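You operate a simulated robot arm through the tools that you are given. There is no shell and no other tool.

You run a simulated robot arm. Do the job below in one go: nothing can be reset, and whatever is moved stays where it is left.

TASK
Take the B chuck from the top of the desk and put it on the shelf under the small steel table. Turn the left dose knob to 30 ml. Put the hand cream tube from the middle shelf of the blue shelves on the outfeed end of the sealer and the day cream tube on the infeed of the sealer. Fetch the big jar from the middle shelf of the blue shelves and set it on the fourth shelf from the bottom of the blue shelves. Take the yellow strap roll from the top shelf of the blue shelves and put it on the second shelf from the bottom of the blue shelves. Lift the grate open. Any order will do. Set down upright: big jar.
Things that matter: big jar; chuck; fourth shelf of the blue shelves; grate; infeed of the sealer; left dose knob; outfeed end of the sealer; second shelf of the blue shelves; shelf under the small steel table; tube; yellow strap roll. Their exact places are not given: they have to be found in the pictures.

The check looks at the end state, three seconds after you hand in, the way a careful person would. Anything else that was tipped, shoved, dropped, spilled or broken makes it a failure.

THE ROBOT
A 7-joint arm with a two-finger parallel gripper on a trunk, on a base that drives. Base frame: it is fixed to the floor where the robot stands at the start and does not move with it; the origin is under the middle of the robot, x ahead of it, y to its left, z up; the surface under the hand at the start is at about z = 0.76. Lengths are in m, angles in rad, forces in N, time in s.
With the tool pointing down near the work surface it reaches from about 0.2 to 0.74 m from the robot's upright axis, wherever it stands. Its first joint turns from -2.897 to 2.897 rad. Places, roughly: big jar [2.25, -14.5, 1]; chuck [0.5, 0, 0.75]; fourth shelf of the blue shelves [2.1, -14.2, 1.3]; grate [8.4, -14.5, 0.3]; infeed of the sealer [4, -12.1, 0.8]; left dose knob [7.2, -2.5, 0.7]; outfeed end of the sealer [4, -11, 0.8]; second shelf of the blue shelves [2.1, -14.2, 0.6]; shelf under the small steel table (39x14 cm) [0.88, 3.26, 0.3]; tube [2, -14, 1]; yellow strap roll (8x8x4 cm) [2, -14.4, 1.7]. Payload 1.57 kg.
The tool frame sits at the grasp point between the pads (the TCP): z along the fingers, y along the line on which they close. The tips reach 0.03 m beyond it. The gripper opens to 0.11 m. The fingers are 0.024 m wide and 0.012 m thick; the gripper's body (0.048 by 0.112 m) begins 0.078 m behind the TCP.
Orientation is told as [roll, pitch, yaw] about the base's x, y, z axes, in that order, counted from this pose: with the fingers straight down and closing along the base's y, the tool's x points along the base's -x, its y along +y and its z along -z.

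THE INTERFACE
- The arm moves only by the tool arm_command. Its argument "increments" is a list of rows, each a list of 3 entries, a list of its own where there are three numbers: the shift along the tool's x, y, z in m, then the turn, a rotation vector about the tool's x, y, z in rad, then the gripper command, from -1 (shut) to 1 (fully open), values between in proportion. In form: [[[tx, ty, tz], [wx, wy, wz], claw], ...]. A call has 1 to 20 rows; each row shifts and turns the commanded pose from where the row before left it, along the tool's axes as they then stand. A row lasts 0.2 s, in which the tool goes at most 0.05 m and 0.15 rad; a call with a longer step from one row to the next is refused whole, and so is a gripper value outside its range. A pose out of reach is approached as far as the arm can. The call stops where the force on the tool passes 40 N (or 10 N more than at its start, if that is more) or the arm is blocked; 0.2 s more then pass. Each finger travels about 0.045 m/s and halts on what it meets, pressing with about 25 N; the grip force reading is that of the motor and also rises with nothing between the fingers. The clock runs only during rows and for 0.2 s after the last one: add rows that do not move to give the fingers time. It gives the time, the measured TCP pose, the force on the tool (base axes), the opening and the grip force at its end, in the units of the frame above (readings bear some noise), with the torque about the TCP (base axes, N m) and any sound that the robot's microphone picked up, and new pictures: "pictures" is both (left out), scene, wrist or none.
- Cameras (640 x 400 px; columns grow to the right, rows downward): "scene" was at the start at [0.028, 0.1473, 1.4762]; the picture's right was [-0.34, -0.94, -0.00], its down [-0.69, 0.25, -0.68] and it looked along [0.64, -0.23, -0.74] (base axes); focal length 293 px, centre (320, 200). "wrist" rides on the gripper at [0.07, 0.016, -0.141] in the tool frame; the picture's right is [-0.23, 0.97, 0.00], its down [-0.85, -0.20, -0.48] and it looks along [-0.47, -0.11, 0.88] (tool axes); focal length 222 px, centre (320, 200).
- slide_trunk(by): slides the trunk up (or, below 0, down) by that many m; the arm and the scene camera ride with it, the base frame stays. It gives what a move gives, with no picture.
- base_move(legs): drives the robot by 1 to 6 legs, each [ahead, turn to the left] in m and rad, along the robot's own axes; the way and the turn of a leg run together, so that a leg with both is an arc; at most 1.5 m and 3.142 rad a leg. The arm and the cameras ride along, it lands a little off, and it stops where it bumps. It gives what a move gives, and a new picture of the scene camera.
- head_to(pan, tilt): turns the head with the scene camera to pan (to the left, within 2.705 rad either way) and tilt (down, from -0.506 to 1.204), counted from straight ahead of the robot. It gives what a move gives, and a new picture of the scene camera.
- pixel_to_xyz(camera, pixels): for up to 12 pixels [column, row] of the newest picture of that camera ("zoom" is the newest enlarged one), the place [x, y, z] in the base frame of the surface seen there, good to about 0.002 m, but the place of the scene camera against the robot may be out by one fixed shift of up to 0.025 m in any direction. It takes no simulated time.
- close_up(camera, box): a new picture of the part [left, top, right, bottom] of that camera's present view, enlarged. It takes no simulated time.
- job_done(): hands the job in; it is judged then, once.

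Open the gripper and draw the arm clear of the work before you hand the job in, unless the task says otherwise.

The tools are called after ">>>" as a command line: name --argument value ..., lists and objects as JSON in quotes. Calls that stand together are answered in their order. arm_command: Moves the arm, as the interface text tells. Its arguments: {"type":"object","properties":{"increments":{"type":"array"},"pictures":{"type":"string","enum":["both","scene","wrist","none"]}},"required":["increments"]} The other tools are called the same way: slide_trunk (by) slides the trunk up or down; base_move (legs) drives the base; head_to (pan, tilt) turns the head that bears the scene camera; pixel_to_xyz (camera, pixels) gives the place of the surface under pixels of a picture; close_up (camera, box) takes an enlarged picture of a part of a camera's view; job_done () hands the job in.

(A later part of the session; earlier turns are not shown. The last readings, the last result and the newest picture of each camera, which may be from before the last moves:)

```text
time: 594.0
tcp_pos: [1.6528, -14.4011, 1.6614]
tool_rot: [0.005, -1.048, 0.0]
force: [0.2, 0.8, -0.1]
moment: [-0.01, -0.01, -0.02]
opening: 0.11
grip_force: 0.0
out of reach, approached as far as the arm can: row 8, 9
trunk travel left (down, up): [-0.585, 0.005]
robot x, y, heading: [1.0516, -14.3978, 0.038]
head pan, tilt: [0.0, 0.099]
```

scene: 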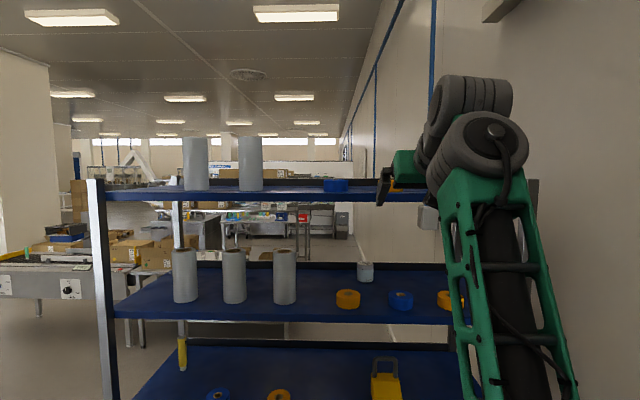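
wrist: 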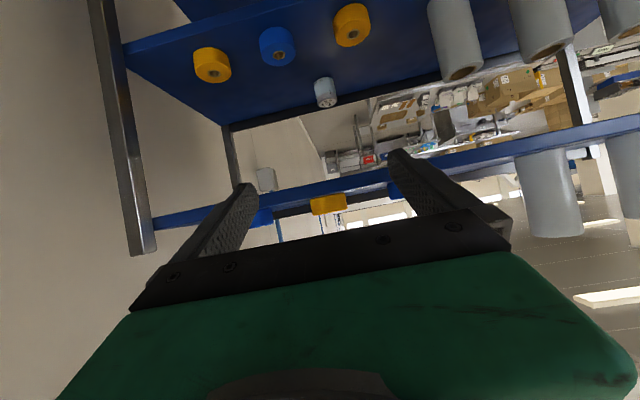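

The arm reached its limit at z 1.66 with the hand 0.6 m out; nearer in it can go higher. I measure the yellow roll with the wrist camera first.

>>> close_up --camera "wrist" --box '[240, 160, 420, 250]'

>>> pixel_to_xyz --camera "wrist" --pixels '[[328, 204], [312, 206], [345, 201], [328, 197], [329, 212], [265, 217], [396, 190], [350, 182], [300, 195], [330, 188]]'

```text
3.56 times, centred on (330, 205) of wrist
```

zoom: 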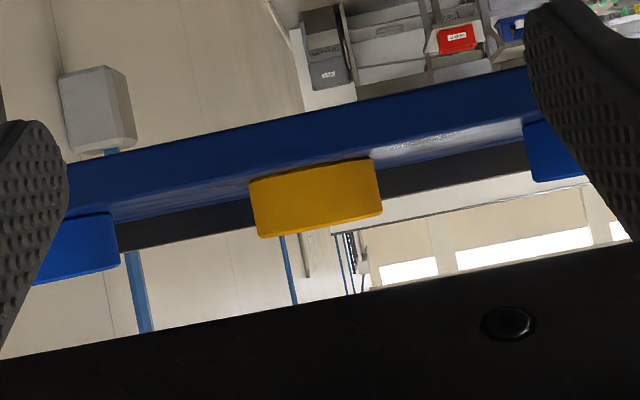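

```text
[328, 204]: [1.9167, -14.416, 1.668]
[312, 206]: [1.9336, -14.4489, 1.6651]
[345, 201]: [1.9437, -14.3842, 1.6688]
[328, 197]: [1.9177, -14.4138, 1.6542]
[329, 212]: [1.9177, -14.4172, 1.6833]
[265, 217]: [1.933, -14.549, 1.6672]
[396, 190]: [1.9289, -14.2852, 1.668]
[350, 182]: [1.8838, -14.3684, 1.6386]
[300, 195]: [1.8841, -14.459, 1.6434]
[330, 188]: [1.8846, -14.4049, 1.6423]
```

The yellow roll is centred at (1.957, -14.418), z 1.65–1.69. I pull the hand in and up a bit, shift it level, then drive the base 0.37 m forward.

>>> arm_command --increments '[[[0.005, -0.0062, -0.0343], [0, 0, 0], 1], [[0.005, -0.0062, -0.0343], [0, 0, 0], 1], [[0.005, -0.0062, -0.0343], [0, 0, 0], 1], [[0.005, -0.0062, -0.0343], [0, 0, 0], 1], [[0.005, -0.0062, -0.0343], [0, 0, 0], 1], [[0, 0, 0], [0, 0, 0], 1]]' --pictures "scene"

```text
time: 595.4
tcp_pos: [1.4909, -14.4357, 1.7191]
tool_rot: [0.01, -1.048, 0.002]
force: [-0.9, -0.1, 0.8]
moment: [-0.02, -0.02, -0.01]
opening: 0.1102
grip_force: 0.0
out of reach, approached as far as the arm can: row 5
trunk travel left (down, up): [-0.585, 0.005]
robot x, y, heading: [1.054, -14.3989, 0.037]
head pan, tilt: [0.0, 0.099]
```

scene: 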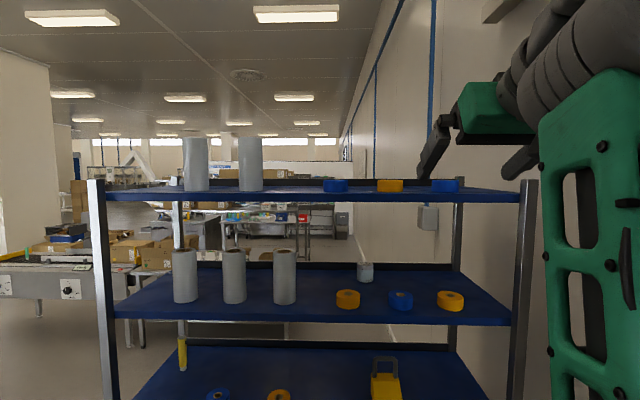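

The hand is at (1.491, -14.436, 1.719). I drive 0.40 m forward and take wrist and scene pictures.

>>> base_move --legs '[[0.4, 0]]'

>>> arm_command --increments '[[[0, 0, 0], [0, 0, 0], 1]]' --pictures "both"

```text
time: 597.9
tcp_pos: [1.893, -14.4223, 1.7178]
tool_rot: [0.008, -1.044, -0.003]
force: [-0.2, 0.3, -0.5]
moment: [0.0, 0.04, 0.0]
opening: 0.1099
grip_force: 0.0
trunk travel left (down, up): [-0.585, 0.005]
robot x, y, heading: [1.4577, -14.3856, 0.031]
head pan, tilt: [0.0, 0.099]
```

scene: 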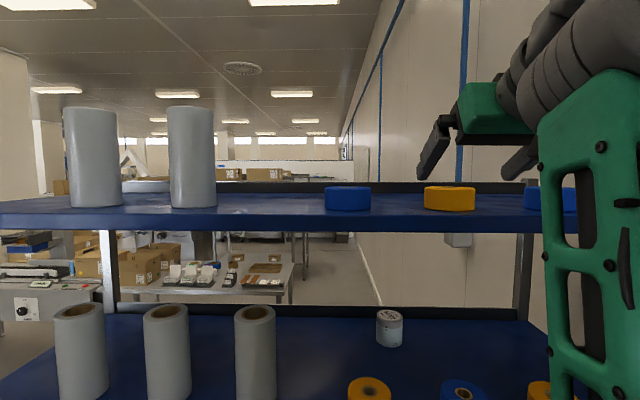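

```text
time: 598.3
tcp_pos: [1.8934, -14.4217, 1.7178]
tool_rot: [0.008, -1.044, -0.004]
force: [0.4, 0.1, -0.1]
moment: [0.01, 0.0, 0.0]
opening: 0.1103
grip_force: 0.0
trunk travel left (down, up): [-0.585, 0.005]
robot x, y, heading: [1.4505, -14.3839, 0.038]
head pan, tilt: [0.0, 0.099]
```

scene: 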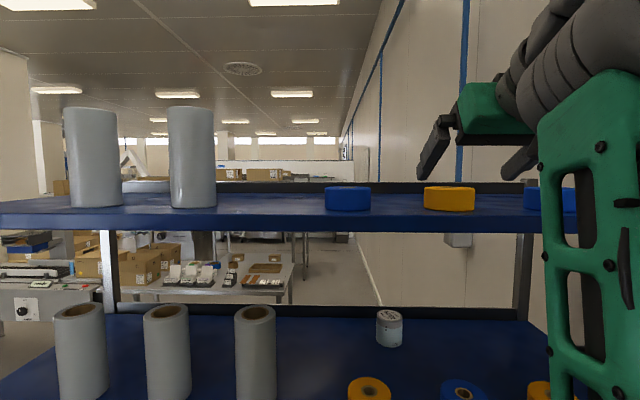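
wrist: 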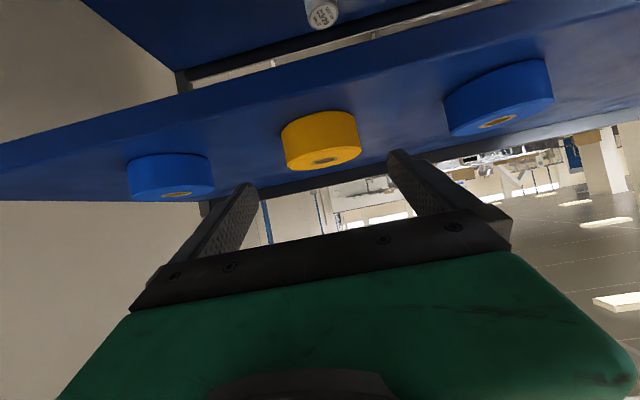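

The roll is between the fingers' line at (320,140). I measure it once more at close range.

>>> pixel_to_xyz --camera "wrist" --pixels '[[318, 130], [286, 148], [357, 140], [325, 160], [300, 165], [350, 155], [318, 113], [230, 160], [420, 110], [170, 175], [500, 110]]'

```text
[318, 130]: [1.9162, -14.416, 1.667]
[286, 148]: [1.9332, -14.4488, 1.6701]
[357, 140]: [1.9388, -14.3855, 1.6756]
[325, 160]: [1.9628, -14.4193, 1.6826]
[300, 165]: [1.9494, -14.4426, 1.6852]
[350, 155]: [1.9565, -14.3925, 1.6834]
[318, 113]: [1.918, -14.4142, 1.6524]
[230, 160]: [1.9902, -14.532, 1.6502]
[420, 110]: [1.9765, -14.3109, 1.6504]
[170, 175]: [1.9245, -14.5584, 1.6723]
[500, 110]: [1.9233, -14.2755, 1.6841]
```

Roll: centre (1.956, -14.418), top z 1.685. I move in and down to straddle it.

>>> arm_command --increments '[[[0.0027, 0.0012, 0.0218], [0, 0, 0], 1], [[0.0027, 0.0012, 0.0218], [0, 0, 0], 1], [[0.0027, 0.0012, 0.0218], [0, 0, 0], 1], [[0, 0, 0], [0, 0, 0], 1], [[0, 0, 0], [0, 0, 0], 1]]' --pictures "both"

```text
time: 599.5
tcp_pos: [1.9496, -14.4223, 1.6857]
tool_rot: [0.008, -1.044, -0.003]
force: [-0.3, -0.8, -0.6]
moment: [0.04, -0.02, 0.0]
opening: 0.11
grip_force: 0.0
out of reach, approached as far as the arm can: row 3
trunk travel left (down, up): [-0.585, 0.005]
robot x, y, heading: [1.4515, -14.3848, 0.037]
head pan, tilt: [0.0, 0.099]
```

scene: 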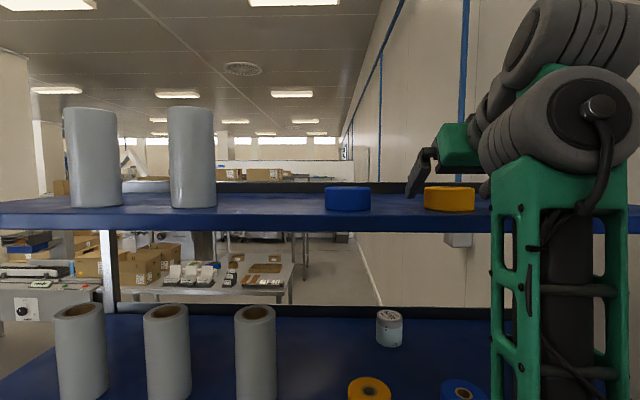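
wrist: 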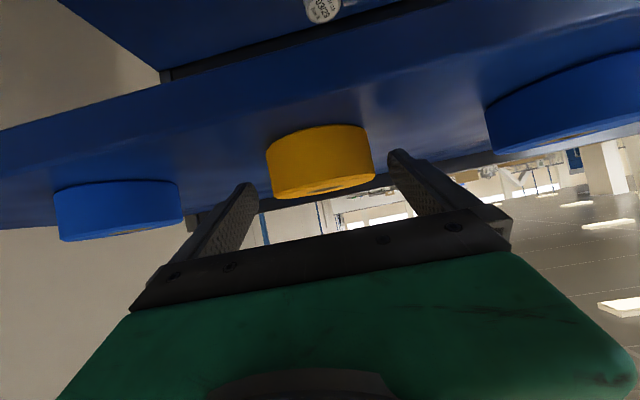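

The arm stopped 8 mm high at z 1.686 near its limit. I try to go down another 7 mm while drawing slightly back.

>>> arm_command --increments '[[[0.0085, 0.002, 0.0], [0, 0, 0], 1], [[0, 0, 0], [0, 0, 0], 1]]' --pictures "none"

```text
time: 600.1
tcp_pos: [1.947, -14.4209, 1.6874]
tool_rot: [0.009, -1.044, -0.004]
force: [0.5, -0.3, 0.2]
moment: [-0.01, -0.02, 0.0]
opening: 0.11
grip_force: 0.1
out of reach, approached as far as the arm can: row 1
trunk travel left (down, up): [-0.585, 0.005]
robot x, y, heading: [1.4568, -14.3854, 0.034]
head pan, tilt: [0.0, 0.099]
```

The arm's own joint limits stop it here, but the trunk can lower the whole arm. I slide the trunk down 8 mm.

>>> slide_trunk --by -0.008

>>> arm_command --increments '[[[0, 0, 0], [0, 0, 0], 1]]' --pictures "wrist"

```text
time: 600.7
tcp_pos: [1.9476, -14.4201, 1.6791]
tool_rot: [0.01, -1.044, -0.004]
force: [-0.6, -0.4, -0.6]
moment: [0.04, 0.03, -0.03]
opening: 0.1102
grip_force: 0.2
trunk travel left (down, up): [-0.577, 0.013]
robot x, y, heading: [1.4555, -14.3829, 0.03]
head pan, tilt: [0.0, 0.099]
```

```text
time: 601.1
tcp_pos: [1.9469, -14.4207, 1.6796]
tool_rot: [0.008, -1.044, -0.003]
force: [-0.2, 0.3, 0.3]
moment: [-0.03, 0.0, 0.01]
opening: 0.1102
grip_force: 0.0
trunk travel left (down, up): [-0.577, 0.013]
robot x, y, heading: [1.4536, -14.3808, 0.037]
head pan, tilt: [0.0, 0.099]
```

wrist: 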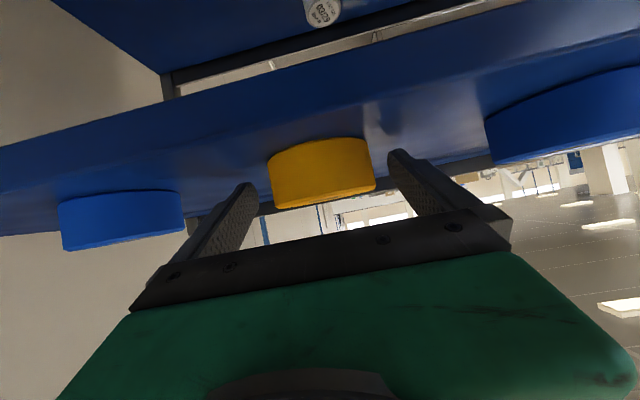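

The hand is at z 1.679, around the roll. I close the gripper.

>>> arm_command --increments '[[[0, 0, 0], [0, 0, 0], -1], [[0, 0, 0], [0, 0, 0], -1], [[0, 0, 0], [0, 0, 0], -1], [[0, 0, 0], [0, 0, 0], -1], [[0, 0, 0], [0, 0, 0], -1]]' --pictures "wrist"

```text
time: 602.3
tcp_pos: [1.9471, -14.42, 1.6793]
tool_rot: [0.009, -1.044, -0.004]
force: [-0.5, 0.7, 1.7]
moment: [-0.03, 0.01, -0.02]
opening: 0.0723
grip_force: 25.1
trunk travel left (down, up): [-0.577, 0.013]
robot x, y, heading: [1.4587, -14.3869, 0.033]
head pan, tilt: [0.0, 0.099]
```

wrist: 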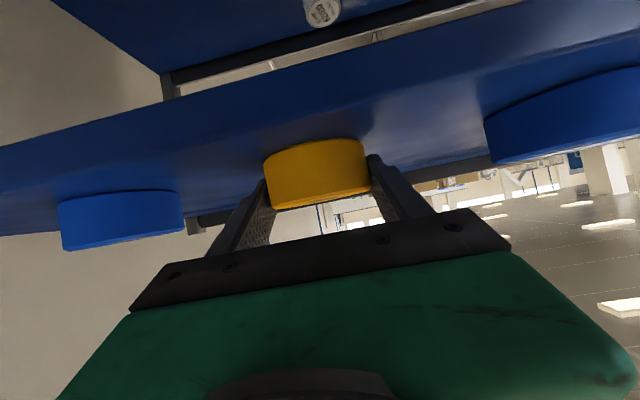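

Gripped at 0.072. I lift by 3 cm with the arm and trunk and check that it moved.

>>> slide_trunk --by 0.012

>>> arm_command --increments '[[[-0.0087, 0, -0.005], [0, 0, 0], -1], [[-0.0087, 0, -0.005], [0, 0, 0], -1], [[-0.0087, 0, -0.005], [0, 0, 0], -1], [[0, 0, 0], [0, 0, 0], -1]]' --pictures "both"

```text
time: 602.9
tcp_pos: [1.9473, -14.4209, 1.6896]
tool_rot: [0.01, -1.041, -0.001]
force: [0.7, 0.1, -2.3]
moment: [-0.03, 0.0, -0.02]
opening: 0.0722
grip_force: 25.3
trunk travel left (down, up): [-0.589, 0.001]
robot x, y, heading: [1.4574, -14.3845, 0.032]
head pan, tilt: [0.0, 0.099]
```

```text
time: 603.9
tcp_pos: [1.9459, -14.4225, 1.7051]
tool_rot: [0.007, -1.042, -0.003]
force: [1.0, 0.1, -2.1]
moment: [-0.02, 0.02, 0.02]
opening: 0.0725
grip_force: 24.8
out of reach, approached as far as the arm can: row 2, 3
trunk travel left (down, up): [-0.589, 0.001]
robot x, y, heading: [1.4556, -14.3818, 0.032]
head pan, tilt: [0.0, 0.099]
```

scene: 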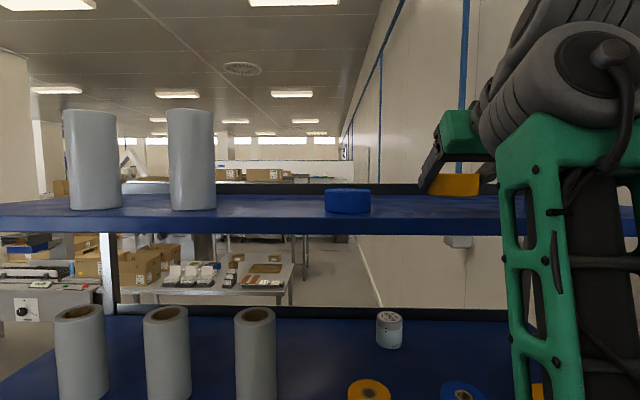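
wrist: 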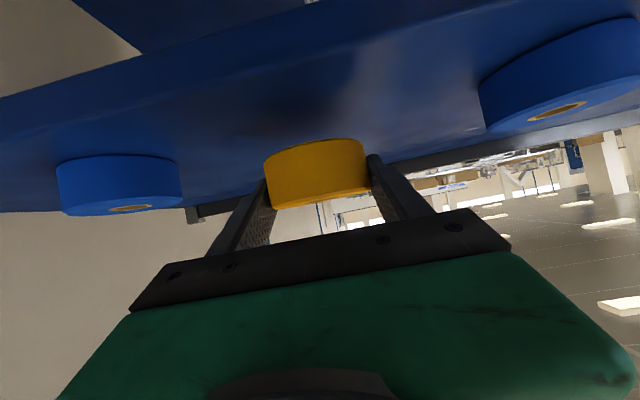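

The roll is lifted clear. I back the base 0.42 m out of the shelf and lower the arm by 0.3 m.

>>> base_move --legs '[[-0.42, 0]]'

>>> arm_command --increments '[[[0.0345, 0, 0.0202], [0, 0, 0], -1], [[0.0345, 0, 0.0202], [0, 0, 0], -1], [[0.0345, 0, 0.0202], [0, 0, 0], -1], [[0.0345, 0, 0.0202], [0, 0, 0], -1], [[0.0345, 0, 0.0202], [0, 0, 0], -1], [[0.0345, 0, 0.0202], [0, 0, 0], -1], [[0.0345, 0, 0.0202], [0, 0, 0], -1], [[0, 0, 0], [0, 0, 0], -1]]' --pictures "both"

```text
time: 606.4
tcp_pos: [1.5285, -14.4377, 1.7059]
tool_rot: [0.009, -1.044, -0.002]
force: [-0.4, 0.0, -2.0]
moment: [0.02, -0.01, -0.01]
opening: 0.0725
grip_force: 25.0
trunk travel left (down, up): [-0.589, 0.001]
robot x, y, heading: [1.0422, -14.3985, 0.036]
head pan, tilt: [0.0, 0.099]
```

scene: 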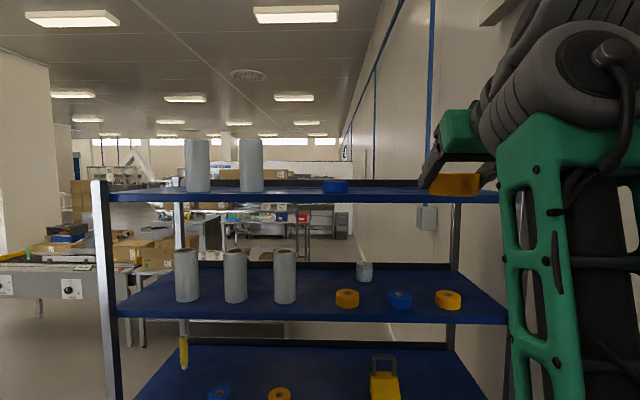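

```text
time: 608.2
tcp_pos: [1.5946, -14.4426, 1.6109]
tool_rot: [0.011, -1.041, -0.002]
force: [-0.1, 0.5, -2.2]
moment: [-0.04, 0.02, 0.01]
opening: 0.0721
grip_force: 24.9
out of reach, approached as far as the arm can: row 2, 3, 4, 5, 6, 7
trunk travel left (down, up): [-0.589, 0.001]
robot x, y, heading: [1.0385, -14.4029, 0.036]
head pan, tilt: [0.0, 0.099]
```

scene: 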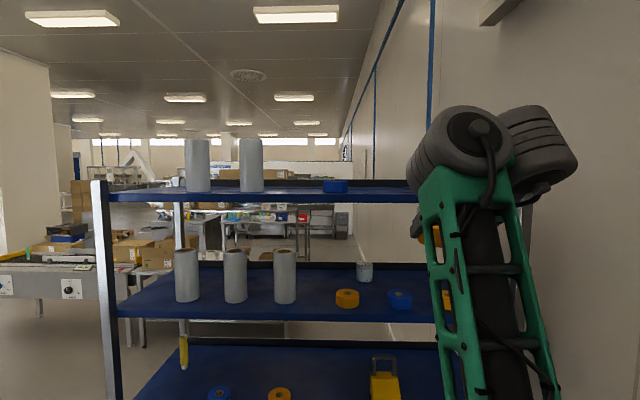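
wrist: 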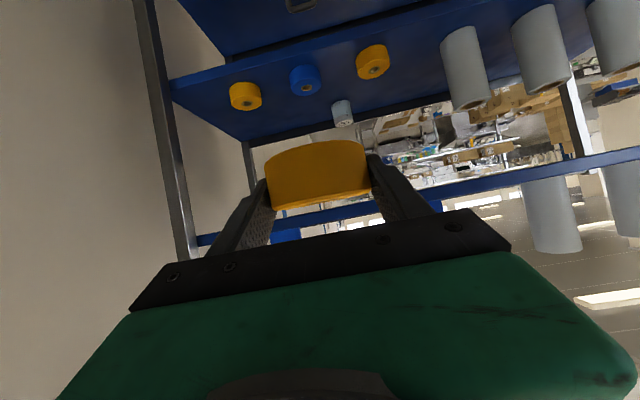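

The arm is caught at joint limits in this flattened posture. I first check whether the hold is stable with a still row.

>>> arm_command --increments '[[[0, 0, 0], [0, 0, 0], -1], [[0, 0, 0], [0, 0, 0], -1]]' --pictures "none"

```text
time: 608.8
tcp_pos: [1.5955, -14.4439, 1.6103]
tool_rot: [0.008, -1.041, -0.001]
force: [0.5, 0.9, -2.3]
moment: [-0.02, 0.0, -0.02]
opening: 0.0723
grip_force: 25.0
trunk travel left (down, up): [-0.589, 0.001]
robot x, y, heading: [1.0364, -14.3992, 0.035]
head pan, tilt: [0.0, 0.099]
```

The commanded pose equals the reached one. I retrace the earlier path: down and slightly back while steepening the tool again.

>>> arm_command --increments '[[[0.0386, 0, 0.0131], [0, 0.067, 0], -1], [[0.0377, 0, 0.0157], [0, 0.07, 0], -1], [[0.0365, 0, 0.0182], [0, 0.07, 0], -1], [[0.0351, 0, 0.0207], [0, 0.07, 0], -1], [[0.0335, 0, 0.0231], [0, 0.07, 0], -1], [[0, 0, 0], [0, 0, 0], -1]]' --pictures "both"

```text
time: 610.2
tcp_pos: [1.5994, -14.4466, 1.5014]
tool_rot: [0.006, -0.692, 0.0]
force: [-0.3, 0.3, -1.2]
moment: [-0.02, -0.03, 0.01]
opening: 0.0722
grip_force: 25.2
out of reach, approached as far as the arm can: row 1, 2, 3, 4, 5
trunk travel left (down, up): [-0.589, 0.001]
robot x, y, heading: [1.039, -14.3986, 0.038]
head pan, tilt: [0.0, 0.099]
```

scene: 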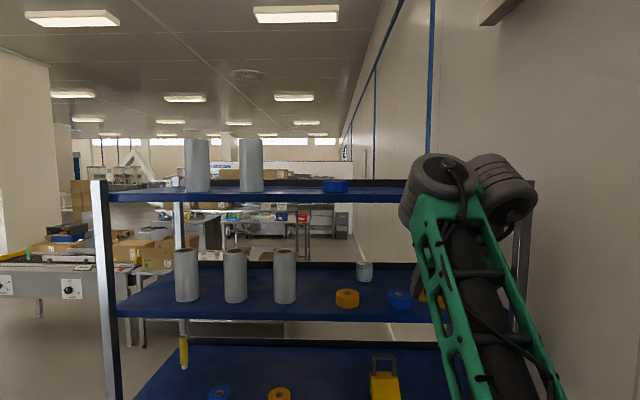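
wrist: 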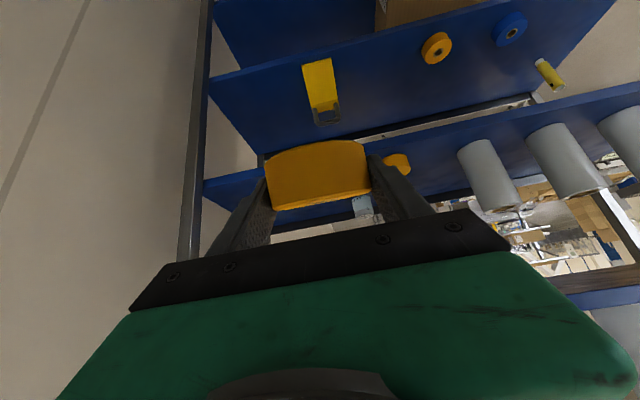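

The tool is steep again (pitch -0.69) but the elbow/wrist took another posture. I try plain downward steps to see how far it follows.

>>> arm_command --increments '[[[0.0193, 0, 0.0229], [0, 0, 0], -1], [[0.0193, 0, 0.0229], [0, 0, 0], -1], [[0.0193, 0, 0.0229], [0, 0, 0], -1], [[0, 0, 0], [0, 0, 0], -1]]' --pictures "scene"

```text
time: 611.2
tcp_pos: [1.6389, -14.4492, 1.4817]
tool_rot: [0.005, -0.695, 0.0]
force: [-0.3, -0.2, -0.8]
moment: [-0.02, -0.01, 0.0]
opening: 0.0721
grip_force: 25.0
out of reach, approached as far as the arm can: row 1, 2, 3
trunk travel left (down, up): [-0.589, 0.001]
robot x, y, heading: [1.0382, -14.4011, 0.038]
head pan, tilt: [0.0, 0.099]
```

scene: 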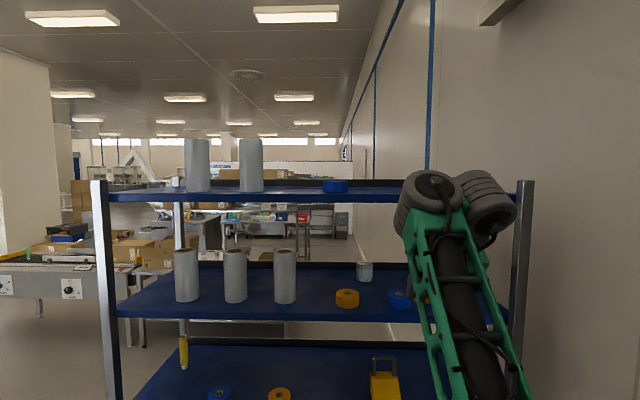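

The hand slides outward as it goes down, so this posture is limited by being too folded. I back the base 0.15 m for room and move the hand outward, then down.

>>> base_move --legs '[[-0.15, 0]]'

>>> arm_command --increments '[[[-0.0306, 0, 0.0258], [0, 0, 0], -1], [[-0.0306, 0, 0.0258], [0, 0, 0], -1], [[0.0193, 0, 0.0229], [0, 0, 0], -1], [[0.0193, 0, 0.0229], [0, 0, 0], -1], [[0.0193, 0, 0.0229], [0, 0, 0], -1], [[0, 0, 0], [0, 0, 0], -1]]' --pictures "scene"

```text
time: 612.6
tcp_pos: [1.487, -14.4554, 1.4823]
tool_rot: [0.006, -0.696, 0.001]
force: [-1.3, 0.5, -2.3]
moment: [-0.01, -0.01, -0.05]
opening: 0.0723
grip_force: 25.3
trunk travel left (down, up): [-0.589, 0.001]
robot x, y, heading: [0.8905, -14.4043, 0.038]
head pan, tilt: [0.0, 0.099]
```

scene: 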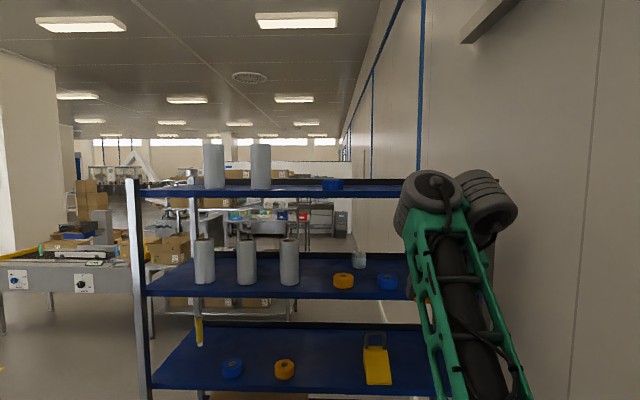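

```text
time: 614.0
tcp_pos: [1.5742, -14.4557, 1.3994]
tool_rot: [0.004, -0.689, 0.002]
force: [0.2, -0.3, -1.2]
moment: [0.03, 0.0, 0.0]
opening: 0.0722
grip_force: 24.6
out of reach, approached as far as the arm can: row 5
trunk travel left (down, up): [-0.589, 0.001]
robot x, y, heading: [0.894, -14.4024, 0.036]
head pan, tilt: [0.0, 0.099]
```

scene: 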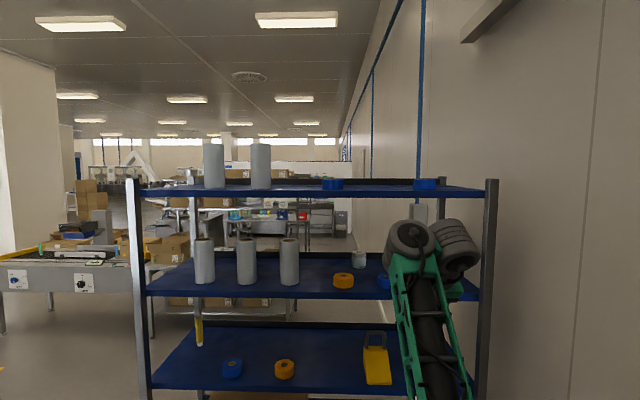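

I measure points along the forearm and wrist to understand the present arm posture.

>>> head_to --pan -0.2 --tilt 0.55

>>> pixel_to_xyz --camera "scene" --pixels '[[330, 100], [370, 100], [350, 150], [380, 200], [400, 260], [420, 320], [440, 370], [340, 80], [390, 120], [300, 110]]'

```text
time: 614.9
tcp_pos: [1.5724, -14.4561, 1.3983]
tool_rot: [0.007, -0.69, 0.0]
force: [0.9, -0.4, -2.2]
moment: [0.0, 0.03, 0.0]
opening: 0.0723
grip_force: 25.2
trunk travel left (down, up): [-0.589, 0.001]
robot x, y, heading: [0.8912, -14.4079, 0.037]
head pan, tilt: [-0.201, 0.55]
```

scene: 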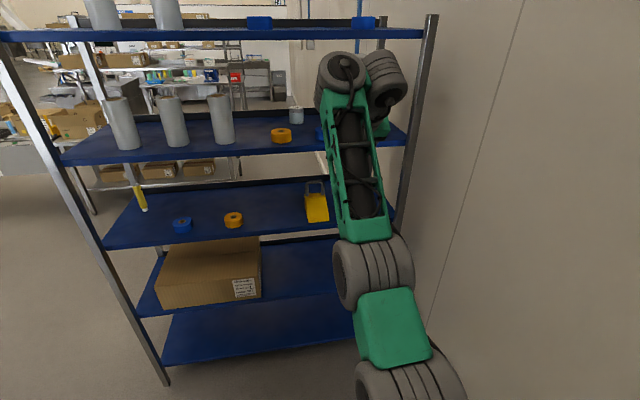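

```text
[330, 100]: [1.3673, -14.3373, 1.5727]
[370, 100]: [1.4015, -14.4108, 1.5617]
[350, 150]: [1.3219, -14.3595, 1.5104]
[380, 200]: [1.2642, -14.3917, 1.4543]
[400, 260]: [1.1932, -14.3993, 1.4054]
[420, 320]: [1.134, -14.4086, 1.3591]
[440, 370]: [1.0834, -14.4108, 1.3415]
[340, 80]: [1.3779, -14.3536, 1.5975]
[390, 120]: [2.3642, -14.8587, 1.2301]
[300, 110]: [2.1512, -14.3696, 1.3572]
```

The arm is nearly straight (shoulder–elbow–wrist in line), so it only slides sideways. I pull the hand inward toward the shoulder to bend the elbow again.

>>> arm_command --increments '[[[0.0485, 0, -0.0045], [0, 0, 0], -1], [[0.0485, 0, -0.0045], [0, 0, 0], -1], [[0.0485, 0, -0.0045], [0, 0, 0], -1], [[0.0485, 0, -0.0045], [0, 0, 0], -1], [[0, 0, 0], [0, 0, 0], -1]]' --pictures "scene"

```text
time: 616.1
tcp_pos: [1.5614, -14.4578, 1.4098]
tool_rot: [0.006, -0.689, 0.002]
force: [0.5, 0.2, -0.8]
moment: [0.01, 0.0, 0.02]
opening: 0.0723
grip_force: 25.2
out of reach, approached as far as the arm can: row 1, 2, 3, 4
trunk travel left (down, up): [-0.589, 0.001]
robot x, y, heading: [0.8891, -14.409, 0.039]
head pan, tilt: [-0.201, 0.55]
```

scene: 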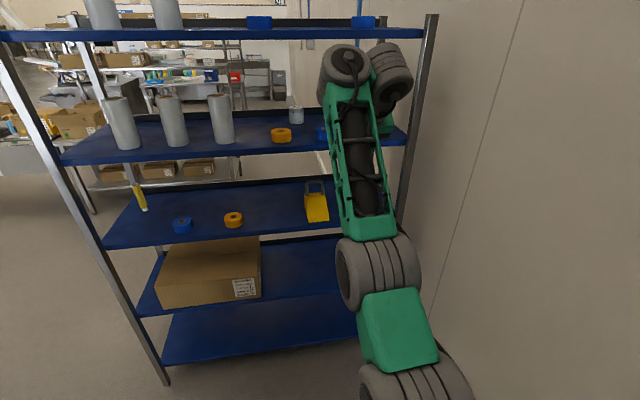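

Pulling in does not bend the elbow. I measure the shoulder joint and elbow positions to understand the geometry.

>>> head_to --pan -0.35 --tilt 1.0

>>> pixel_to_xyz --camera "scene" --pixels '[[320, 30], [330, 80], [350, 130], [370, 180], [390, 230], [420, 290], [440, 340], [470, 380], [400, 330], [350, 250], [300, 320]]'

```text
time: 617.0
tcp_pos: [1.5627, -14.459, 1.4094]
tool_rot: [0.006, -0.689, 0.001]
force: [0.3, 0.5, -1.8]
moment: [-0.01, 0.03, 0.0]
opening: 0.0724
grip_force: 24.8
trunk travel left (down, up): [-0.589, 0.001]
robot x, y, heading: [0.8943, -14.409, 0.04]
head pan, tilt: [-0.351, 1.0]
```

scene: 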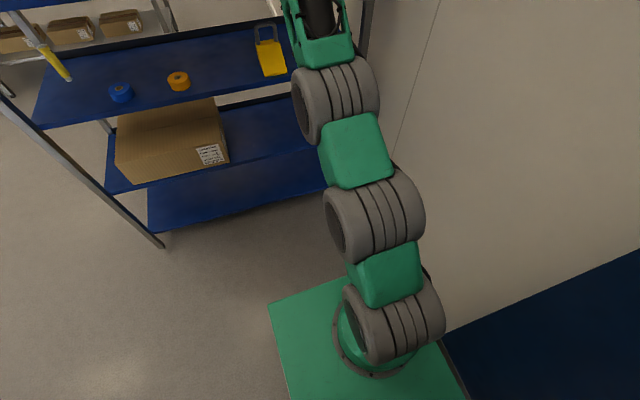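

```text
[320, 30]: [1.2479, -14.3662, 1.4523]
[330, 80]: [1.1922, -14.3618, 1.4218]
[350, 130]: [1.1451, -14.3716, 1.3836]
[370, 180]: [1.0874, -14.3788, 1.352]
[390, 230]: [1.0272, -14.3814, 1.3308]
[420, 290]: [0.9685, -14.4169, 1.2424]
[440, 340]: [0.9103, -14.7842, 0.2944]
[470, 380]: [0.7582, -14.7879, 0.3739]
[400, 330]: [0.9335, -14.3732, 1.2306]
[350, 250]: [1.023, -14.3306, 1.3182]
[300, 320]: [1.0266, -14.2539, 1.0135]
```

The arm is fully stretched with the elbow slightly on the wrong side of straight. I push the hand outward past the limit and then pull it back in, to let the elbow fold the right way.

>>> arm_command --increments '[[[-0.0485, 0, 0.0045], [0, 0, 0], -1], [[-0.0485, 0, 0.0045], [0, 0, 0], -1], [[-0.0485, 0, 0.0045], [0, 0, 0], -1], [[0, 0, 0], [0, 0, 0], -1], [[0.0485, 0, -0.0045], [0, 0, 0], -1], [[0.0485, 0, -0.0045], [0, 0, 0], -1], [[0.0485, 0, -0.0045], [0, 0, 0], -1], [[0.0485, 0, -0.0045], [0, 0, 0], -1], [[0, 0, 0], [0, 0, 0], -1]]' --pictures "scene"

```text
time: 619.0
tcp_pos: [1.5092, -14.4615, 1.4308]
tool_rot: [0.006, -0.675, 0.002]
force: [0.8, 0.4, -2.2]
moment: [0.0, 0.02, 0.01]
opening: 0.0724
grip_force: 25.0
out of reach, approached as far as the arm can: row 2, 3, 6, 7, 8
trunk travel left (down, up): [-0.589, 0.001]
robot x, y, heading: [0.8887, -14.4031, 0.036]
head pan, tilt: [-0.351, 1.0]
```

scene: 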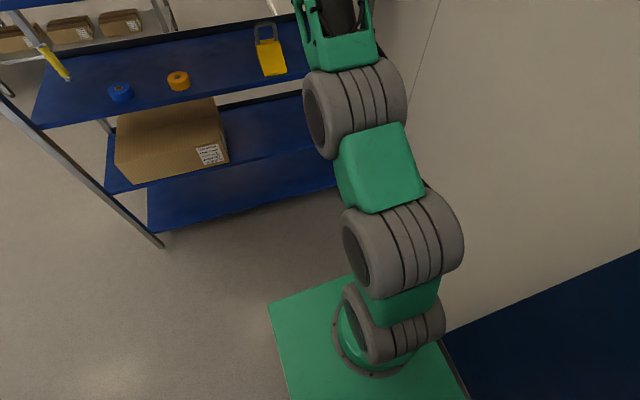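

The upper arm is steeper now. I measure the links again.

>>> pixel_to_xyz --camera "scene" --pixels '[[340, 45], [350, 100], [380, 165], [400, 240], [400, 300], [390, 340], [355, 90], [410, 210]]'

>>> head_to --pan -0.2 --tilt 0.45

```text
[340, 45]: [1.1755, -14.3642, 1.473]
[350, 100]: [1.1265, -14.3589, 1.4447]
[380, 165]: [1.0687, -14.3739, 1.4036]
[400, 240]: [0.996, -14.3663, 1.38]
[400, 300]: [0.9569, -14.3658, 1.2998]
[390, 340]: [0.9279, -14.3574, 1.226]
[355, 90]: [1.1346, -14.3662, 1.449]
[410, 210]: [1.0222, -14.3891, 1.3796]
```

```text
time: 620.0
tcp_pos: [1.5077, -14.4613, 1.4329]
tool_rot: [0.006, -0.679, 0.002]
force: [0.6, -0.3, -1.9]
moment: [0.0, 0.02, 0.0]
opening: 0.0718
grip_force: 25.0
trunk travel left (down, up): [-0.589, 0.001]
robot x, y, heading: [0.8921, -14.4055, 0.037]
head pan, tilt: [-0.201, 0.45]
```

scene: 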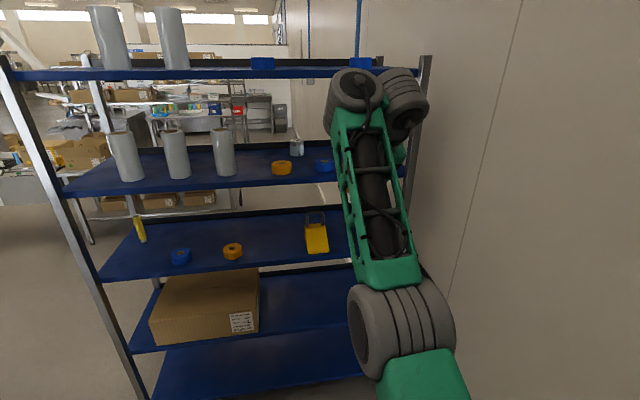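

I zoom in on the wrist to see how it is folded.

>>> close_up --camera "scene" --box '[290, 40, 470, 320]'

>>> pixel_to_xyz --camera "scene" --pixels '[[345, 85], [355, 75], [400, 85], [390, 75], [410, 110], [400, 155], [395, 130], [350, 130], [375, 200], [390, 260]]'

```text
1.43 times, centred on (380, 180) of scene
```

zoom: 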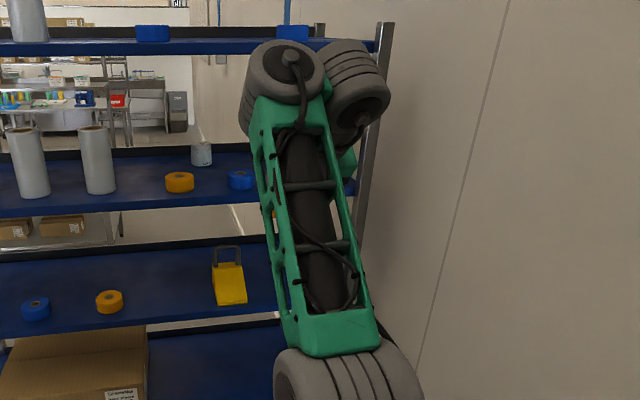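

```text
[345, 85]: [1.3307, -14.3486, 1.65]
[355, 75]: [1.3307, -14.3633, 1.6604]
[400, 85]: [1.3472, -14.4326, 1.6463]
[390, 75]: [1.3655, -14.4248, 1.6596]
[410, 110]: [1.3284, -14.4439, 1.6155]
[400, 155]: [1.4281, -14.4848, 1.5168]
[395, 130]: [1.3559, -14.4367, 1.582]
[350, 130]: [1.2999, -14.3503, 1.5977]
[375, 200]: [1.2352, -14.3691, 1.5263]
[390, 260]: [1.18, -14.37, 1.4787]
```

The forearm has rolled and the wrist is turned. I back up a little more for space and swing the stretched arm down and outward, toward a comfortable posture.

>>> base_move --legs '[[-0.15, 0]]'

>>> arm_command --increments '[[[-0.0024, 0, 0.0445], [0, 0, 0], -1], [[-0.0024, 0, 0.0445], [0, 0, 0], -1], [[-0.0024, 0, 0.0445], [0, 0, 0], -1], [[-0.0024, 0, 0.0445], [0, 0, 0], -1], [[-0.0024, 0, 0.0445], [0, 0, 0], -1], [[-0.0024, 0, 0.0445], [0, 0, 0], -1], [[0, 0, 0], [0, 0, 0], -1]]' --pictures "scene"

```text
time: 621.4
tcp_pos: [1.3546, -14.468, 1.4348]
tool_rot: [0.005, -0.68, 0.0]
force: [0.1, -0.2, -1.3]
moment: [0.03, 0.01, 0.0]
opening: 0.0726
grip_force: 24.5
trunk travel left (down, up): [-0.589, 0.001]
robot x, y, heading: [0.7351, -14.4139, 0.037]
head pan, tilt: [-0.201, 0.45]
```

scene: 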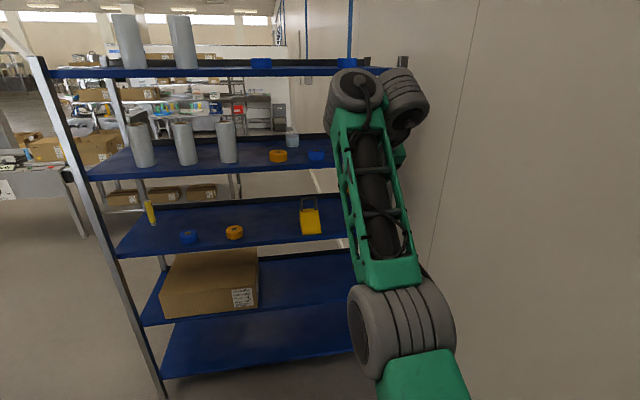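

```text
time: 623.0
tcp_pos: [1.4824, -14.4491, 1.2981]
tool_rot: [-0.01, -0.638, 0.001]
force: [-0.4, -0.1, -2.1]
moment: [0.04, 0.0, 0.0]
opening: 0.0722
grip_force: 25.0
out of reach, approached as far as the arm can: row 1, 2, 4, 5, 6
trunk travel left (down, up): [-0.589, 0.001]
robot x, y, heading: [0.7436, -14.412, 0.036]
head pan, tilt: [-0.201, 0.45]
```

scene: 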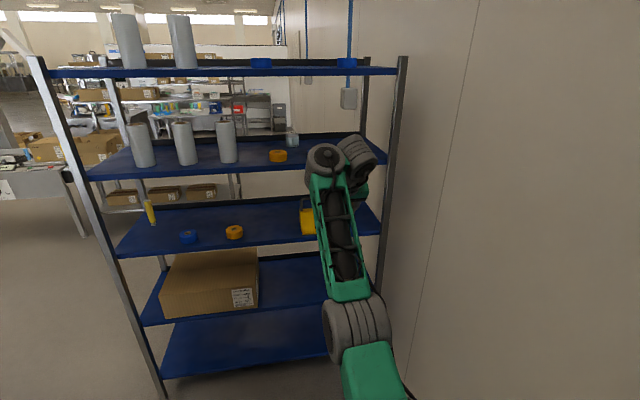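

The arm swung down to z 1.30 at 0.74 m out. Now I try drawing the hand straight back toward the robot.

>>> arm_command --increments '[[[0.0397, 0, -0.0296], [0, 0, 0], -1], [[0.0397, 0, -0.0296], [0, 0, 0], -1], [[0.0397, 0, -0.0296], [0, 0, 0], -1], [[0, 0, 0], [0, 0, 0], -1]]' --pictures "scene"

```text
time: 624.0
tcp_pos: [1.4506, -14.4595, 1.3446]
tool_rot: [0.005, -0.677, 0.0]
force: [0.6, -0.3, -2.1]
moment: [0.01, 0.05, -0.01]
opening: 0.0722
grip_force: 25.3
out of reach, approached as far as the arm can: row 1, 2, 3
trunk travel left (down, up): [-0.589, 0.001]
robot x, y, heading: [0.7393, -14.4098, 0.038]
head pan, tilt: [-0.201, 0.45]
```

scene: 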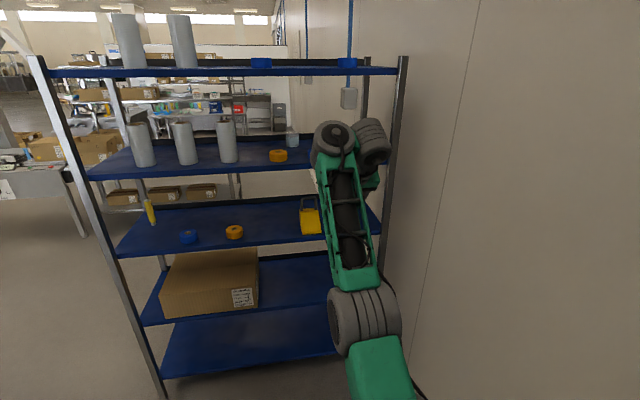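

It only slides along the limit again. I push outward for longer, hold there, then draw in with small steps.

>>> arm_command --increments '[[[-0.0485, 0, 0.0045], [0, 0, 0], -1], [[-0.0485, 0, 0.0045], [0, 0, 0], -1], [[-0.0485, 0, 0.0045], [0, 0, 0], -1], [[-0.0485, 0, 0.0045], [0, 0, 0], -1], [[-0.0485, 0, 0.0045], [0, 0, 0], -1], [[-0.0485, 0, 0.0045], [0, 0, 0], -1], [[0, 0, 0], [0, 0, 0], -1], [[0, 0, 0], [0, 0, 0], -1]]' --pictures "scene"

```text
time: 625.8
tcp_pos: [1.4919, -14.4579, 1.3712]
tool_rot: [0.003, -0.677, -0.001]
force: [0.1, -1.2, -1.7]
moment: [0.02, -0.02, 0.01]
opening: 0.0722
grip_force: 25.1
out of reach, approached as far as the arm can: row 2, 3, 4, 5, 6
trunk travel left (down, up): [-0.589, 0.001]
robot x, y, heading: [0.7374, -14.4113, 0.034]
head pan, tilt: [-0.201, 0.45]
```

scene: 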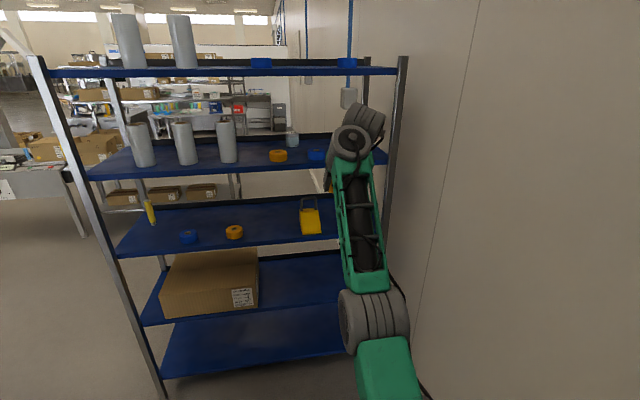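

The wrist has turned back toward its normal look (hand on the left, joint above). I now draw inward gently.

>>> arm_command --increments '[[[0.025, 0, -0.0023], [0, 0, 0], -1], [[0.025, 0, -0.0023], [0, 0, 0], -1], [[0.025, 0, -0.0023], [0, 0, 0], -1], [[0.025, 0, -0.0023], [0, 0, 0], -1], [[0, 0, 0], [0, 0, 0], -1]]' --pictures "scene"

```text
time: 627.0
tcp_pos: [1.4525, -14.4586, 1.342]
tool_rot: [0.005, -0.677, 0.0]
force: [0.3, 0.3, -1.7]
moment: [0.01, -0.03, 0.01]
opening: 0.0723
grip_force: 25.4
out of reach, approached as far as the arm can: row 3, 4
trunk travel left (down, up): [-0.589, 0.001]
robot x, y, heading: [0.7365, -14.4126, 0.035]
head pan, tilt: [-0.201, 0.45]
```

scene: 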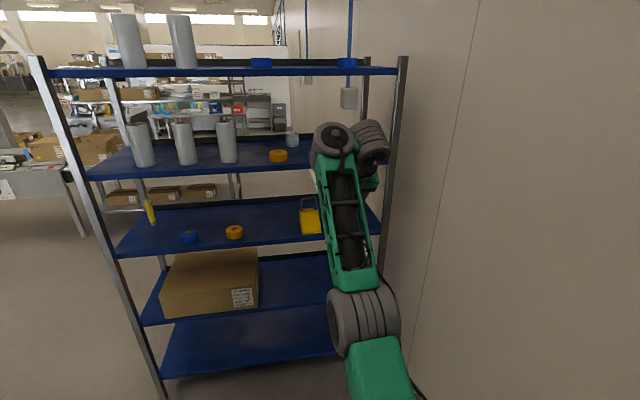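

The inward motion is taken up by the wrist turning while the elbow stays straight. I try other pushes past the limit—straight forward, then inward.

>>> arm_command --increments '[[[-0.038, 0, 0.0307], [0, 0, 0], -1], [[-0.038, 0, 0.0307], [0, 0, 0], -1], [[-0.038, 0, 0.0307], [0, 0, 0], -1], [[-0.038, 0, 0.0307], [0, 0, 0], -1], [[-0.038, 0, 0.0307], [0, 0, 0], -1], [[0.0485, 0, -0.0045], [0, 0, 0], -1], [[0.0485, 0, -0.0045], [0, 0, 0], -1], [[0.0485, 0, -0.0045], [0, 0, 0], -1], [[0, 0, 0], [0, 0, 0], -1]]' --pictures "scene"

```text
time: 629.0
tcp_pos: [1.4588, -14.4593, 1.326]
tool_rot: [0.008, -0.676, 0.001]
force: [-0.3, -0.4, -2.2]
moment: [-0.02, 0.0, 0.02]
opening: 0.0723
grip_force: 25.0
out of reach, approached as far as the arm can: row 1, 2, 3, 4, 5, 6, 7, 8
trunk travel left (down, up): [-0.589, 0.001]
robot x, y, heading: [0.7392, -14.4122, 0.036]
head pan, tilt: [-0.201, 0.45]
```

scene: 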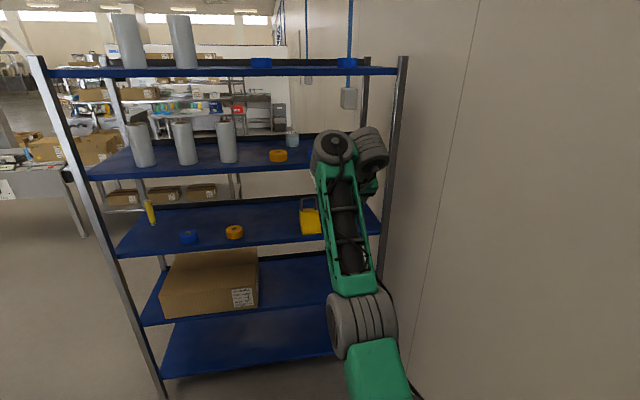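

The elbow stays straight for now, but with trunk and base motion I can still place the roll with the arm stretched. I swing the arm down to level while flattening the tool back to 30°.

>>> arm_command --increments '[[[0.005, 0, 0.0318], [0, -0.046, 0], -1], [[0.0065, 0, 0.0316], [0, -0.046, 0], -1], [[0.008, 0, 0.0312], [0, -0.046, 0], -1], [[0.0094, 0, 0.0308], [0, -0.046, 0], -1], [[0.0108, 0, 0.0304], [0, -0.046, 0], -1], [[0.0121, 0, 0.0299], [0, -0.046, 0], -1], [[0.0135, 0, 0.0292], [0, -0.046, 0], -1], [[0.0148, 0, 0.0286], [0, -0.046, 0], -1], [[0, 0, 0], [0, 0, 0], -1]]' --pictures "both"

```text
time: 631.0
tcp_pos: [1.4588, -14.4573, 1.3273]
tool_rot: [0.005, -0.681, 0.001]
force: [0.3, -0.2, -2.2]
moment: [-0.02, 0.02, -0.01]
opening: 0.0722
grip_force: 24.4
out of reach, approached as far as the arm can: row 1, 2, 3, 4, 5, 6, 7, 8
trunk travel left (down, up): [-0.589, 0.001]
robot x, y, heading: [0.7388, -14.4129, 0.038]
head pan, tilt: [-0.201, 0.45]
```

scene: 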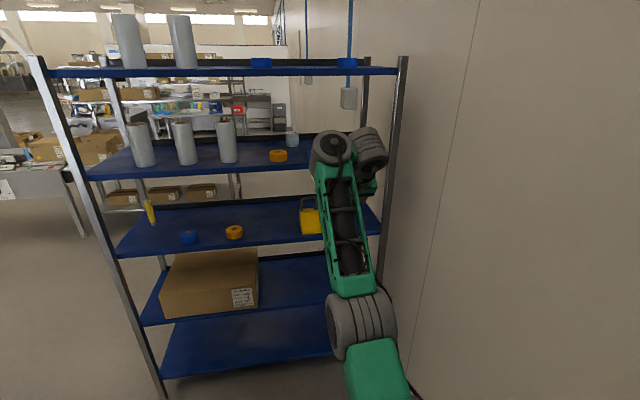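
wrist: 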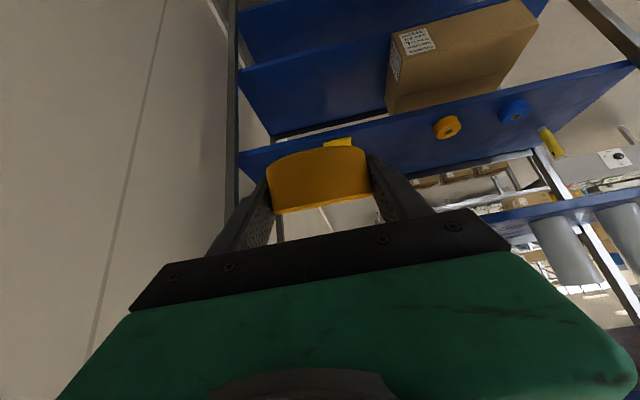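

At this inner corner nothing moves. I go outward again to where the wrist looked normal, and from there try moving down.

>>> arm_command --increments '[[[-0.0485, 0, 0.0045], [0, 0, 0], -1], [[-0.0485, 0, 0.0045], [0, 0, 0], -1], [[-0.0485, 0, 0.0045], [0, 0, 0], -1], [[0, 0, 0], [0, 0, 0], -1]]' --pictures "none"

>>> arm_command --increments '[[[-0.0, 0, 0.04], [0, 0, 0], -1], [[-0.0, 0, 0.04], [0, 0, 0], -1], [[0, 0, 0], [0, 0, 0], -1]]' --pictures "scene"

```text
time: 632.0
tcp_pos: [1.495, -14.4588, 1.3514]
tool_rot: [-0.001, -0.68, 0.002]
force: [0.1, 0.6, -1.3]
moment: [-0.01, 0.0, 0.0]
opening: 0.0723
grip_force: 24.5
out of reach, approached as far as the arm can: row 1, 2, 3
trunk travel left (down, up): [-0.589, 0.001]
robot x, y, heading: [0.7383, -14.4114, 0.034]
head pan, tilt: [-0.201, 0.45]
```

```text
time: 632.8
tcp_pos: [1.4939, -14.4588, 1.3509]
tool_rot: [-0.001, -0.68, 0.0]
force: [-0.1, 0.5, -2.8]
moment: [0.02, 0.0, 0.03]
opening: 0.0723
grip_force: 25.1
out of reach, approached as far as the arm can: row 1, 2
trunk travel left (down, up): [-0.589, 0.001]
robot x, y, heading: [0.7383, -14.4154, 0.03]
head pan, tilt: [-0.201, 0.45]
```

scene: 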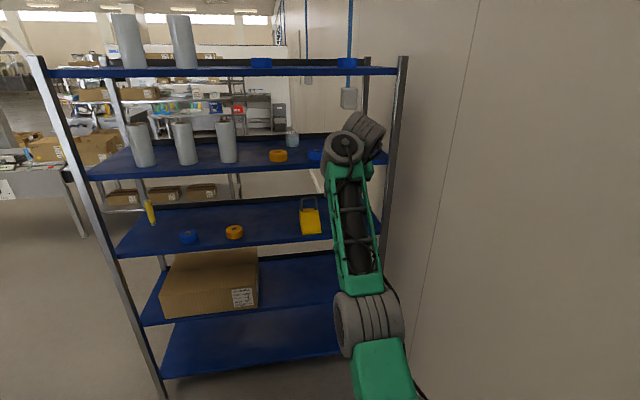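

I try a stronger push: outward translation combined with steepening the tool, which stretches the elbow harder, then draw inward.

>>> arm_command --increments '[[[-0.0485, 0, 0.0045], [0, 0.14, 0], -1], [[-0.0485, 0, 0.0045], [0, 0.14, 0], -1], [[-0.0485, 0, 0.0045], [0, 0.14, 0], -1], [[0, 0, 0], [0, 0, 0], -1]]' --pictures "none"

>>> arm_command --increments '[[[0.045, 0, -0.012], [0, 0, 0], -1], [[0.045, 0, -0.012], [0, 0, 0], -1], [[0.045, 0, -0.012], [0, 0, 0], -1], [[0, 0, 0], [0, 0, 0], -1]]' --pictures "scene"

```text
time: 633.8
tcp_pos: [1.448, -14.4915, 1.3363]
tool_rot: [0.001, -0.365, -0.001]
force: [0.3, 0.2, -1.1]
moment: [0.02, 0.0, 0.0]
opening: 0.0722
grip_force: 25.0
out of reach, approached as far as the arm can: row 1, 2, 3
trunk travel left (down, up): [-0.589, 0.001]
robot x, y, heading: [0.7392, -14.4119, 0.035]
head pan, tilt: [-0.201, 0.45]
```

```text
time: 634.8
tcp_pos: [1.3067, -14.4915, 1.3284]
tool_rot: [0.003, -0.333, 0.001]
force: [0.1, -0.9, -1.9]
moment: [-0.01, 0.0, 0.0]
opening: 0.0719
grip_force: 24.7
trunk travel left (down, up): [-0.589, 0.001]
robot x, y, heading: [0.7367, -14.4141, 0.035]
head pan, tilt: [-0.201, 0.45]
```

scene: 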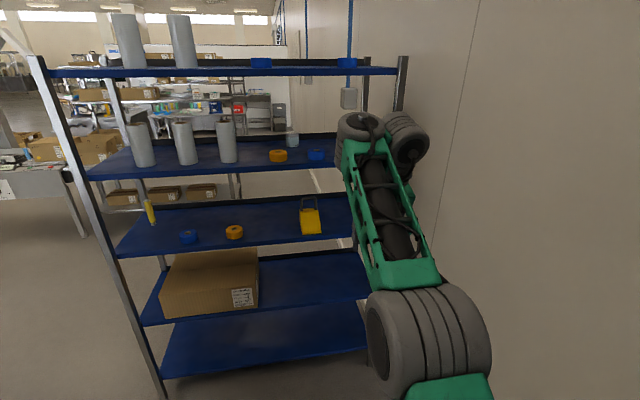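

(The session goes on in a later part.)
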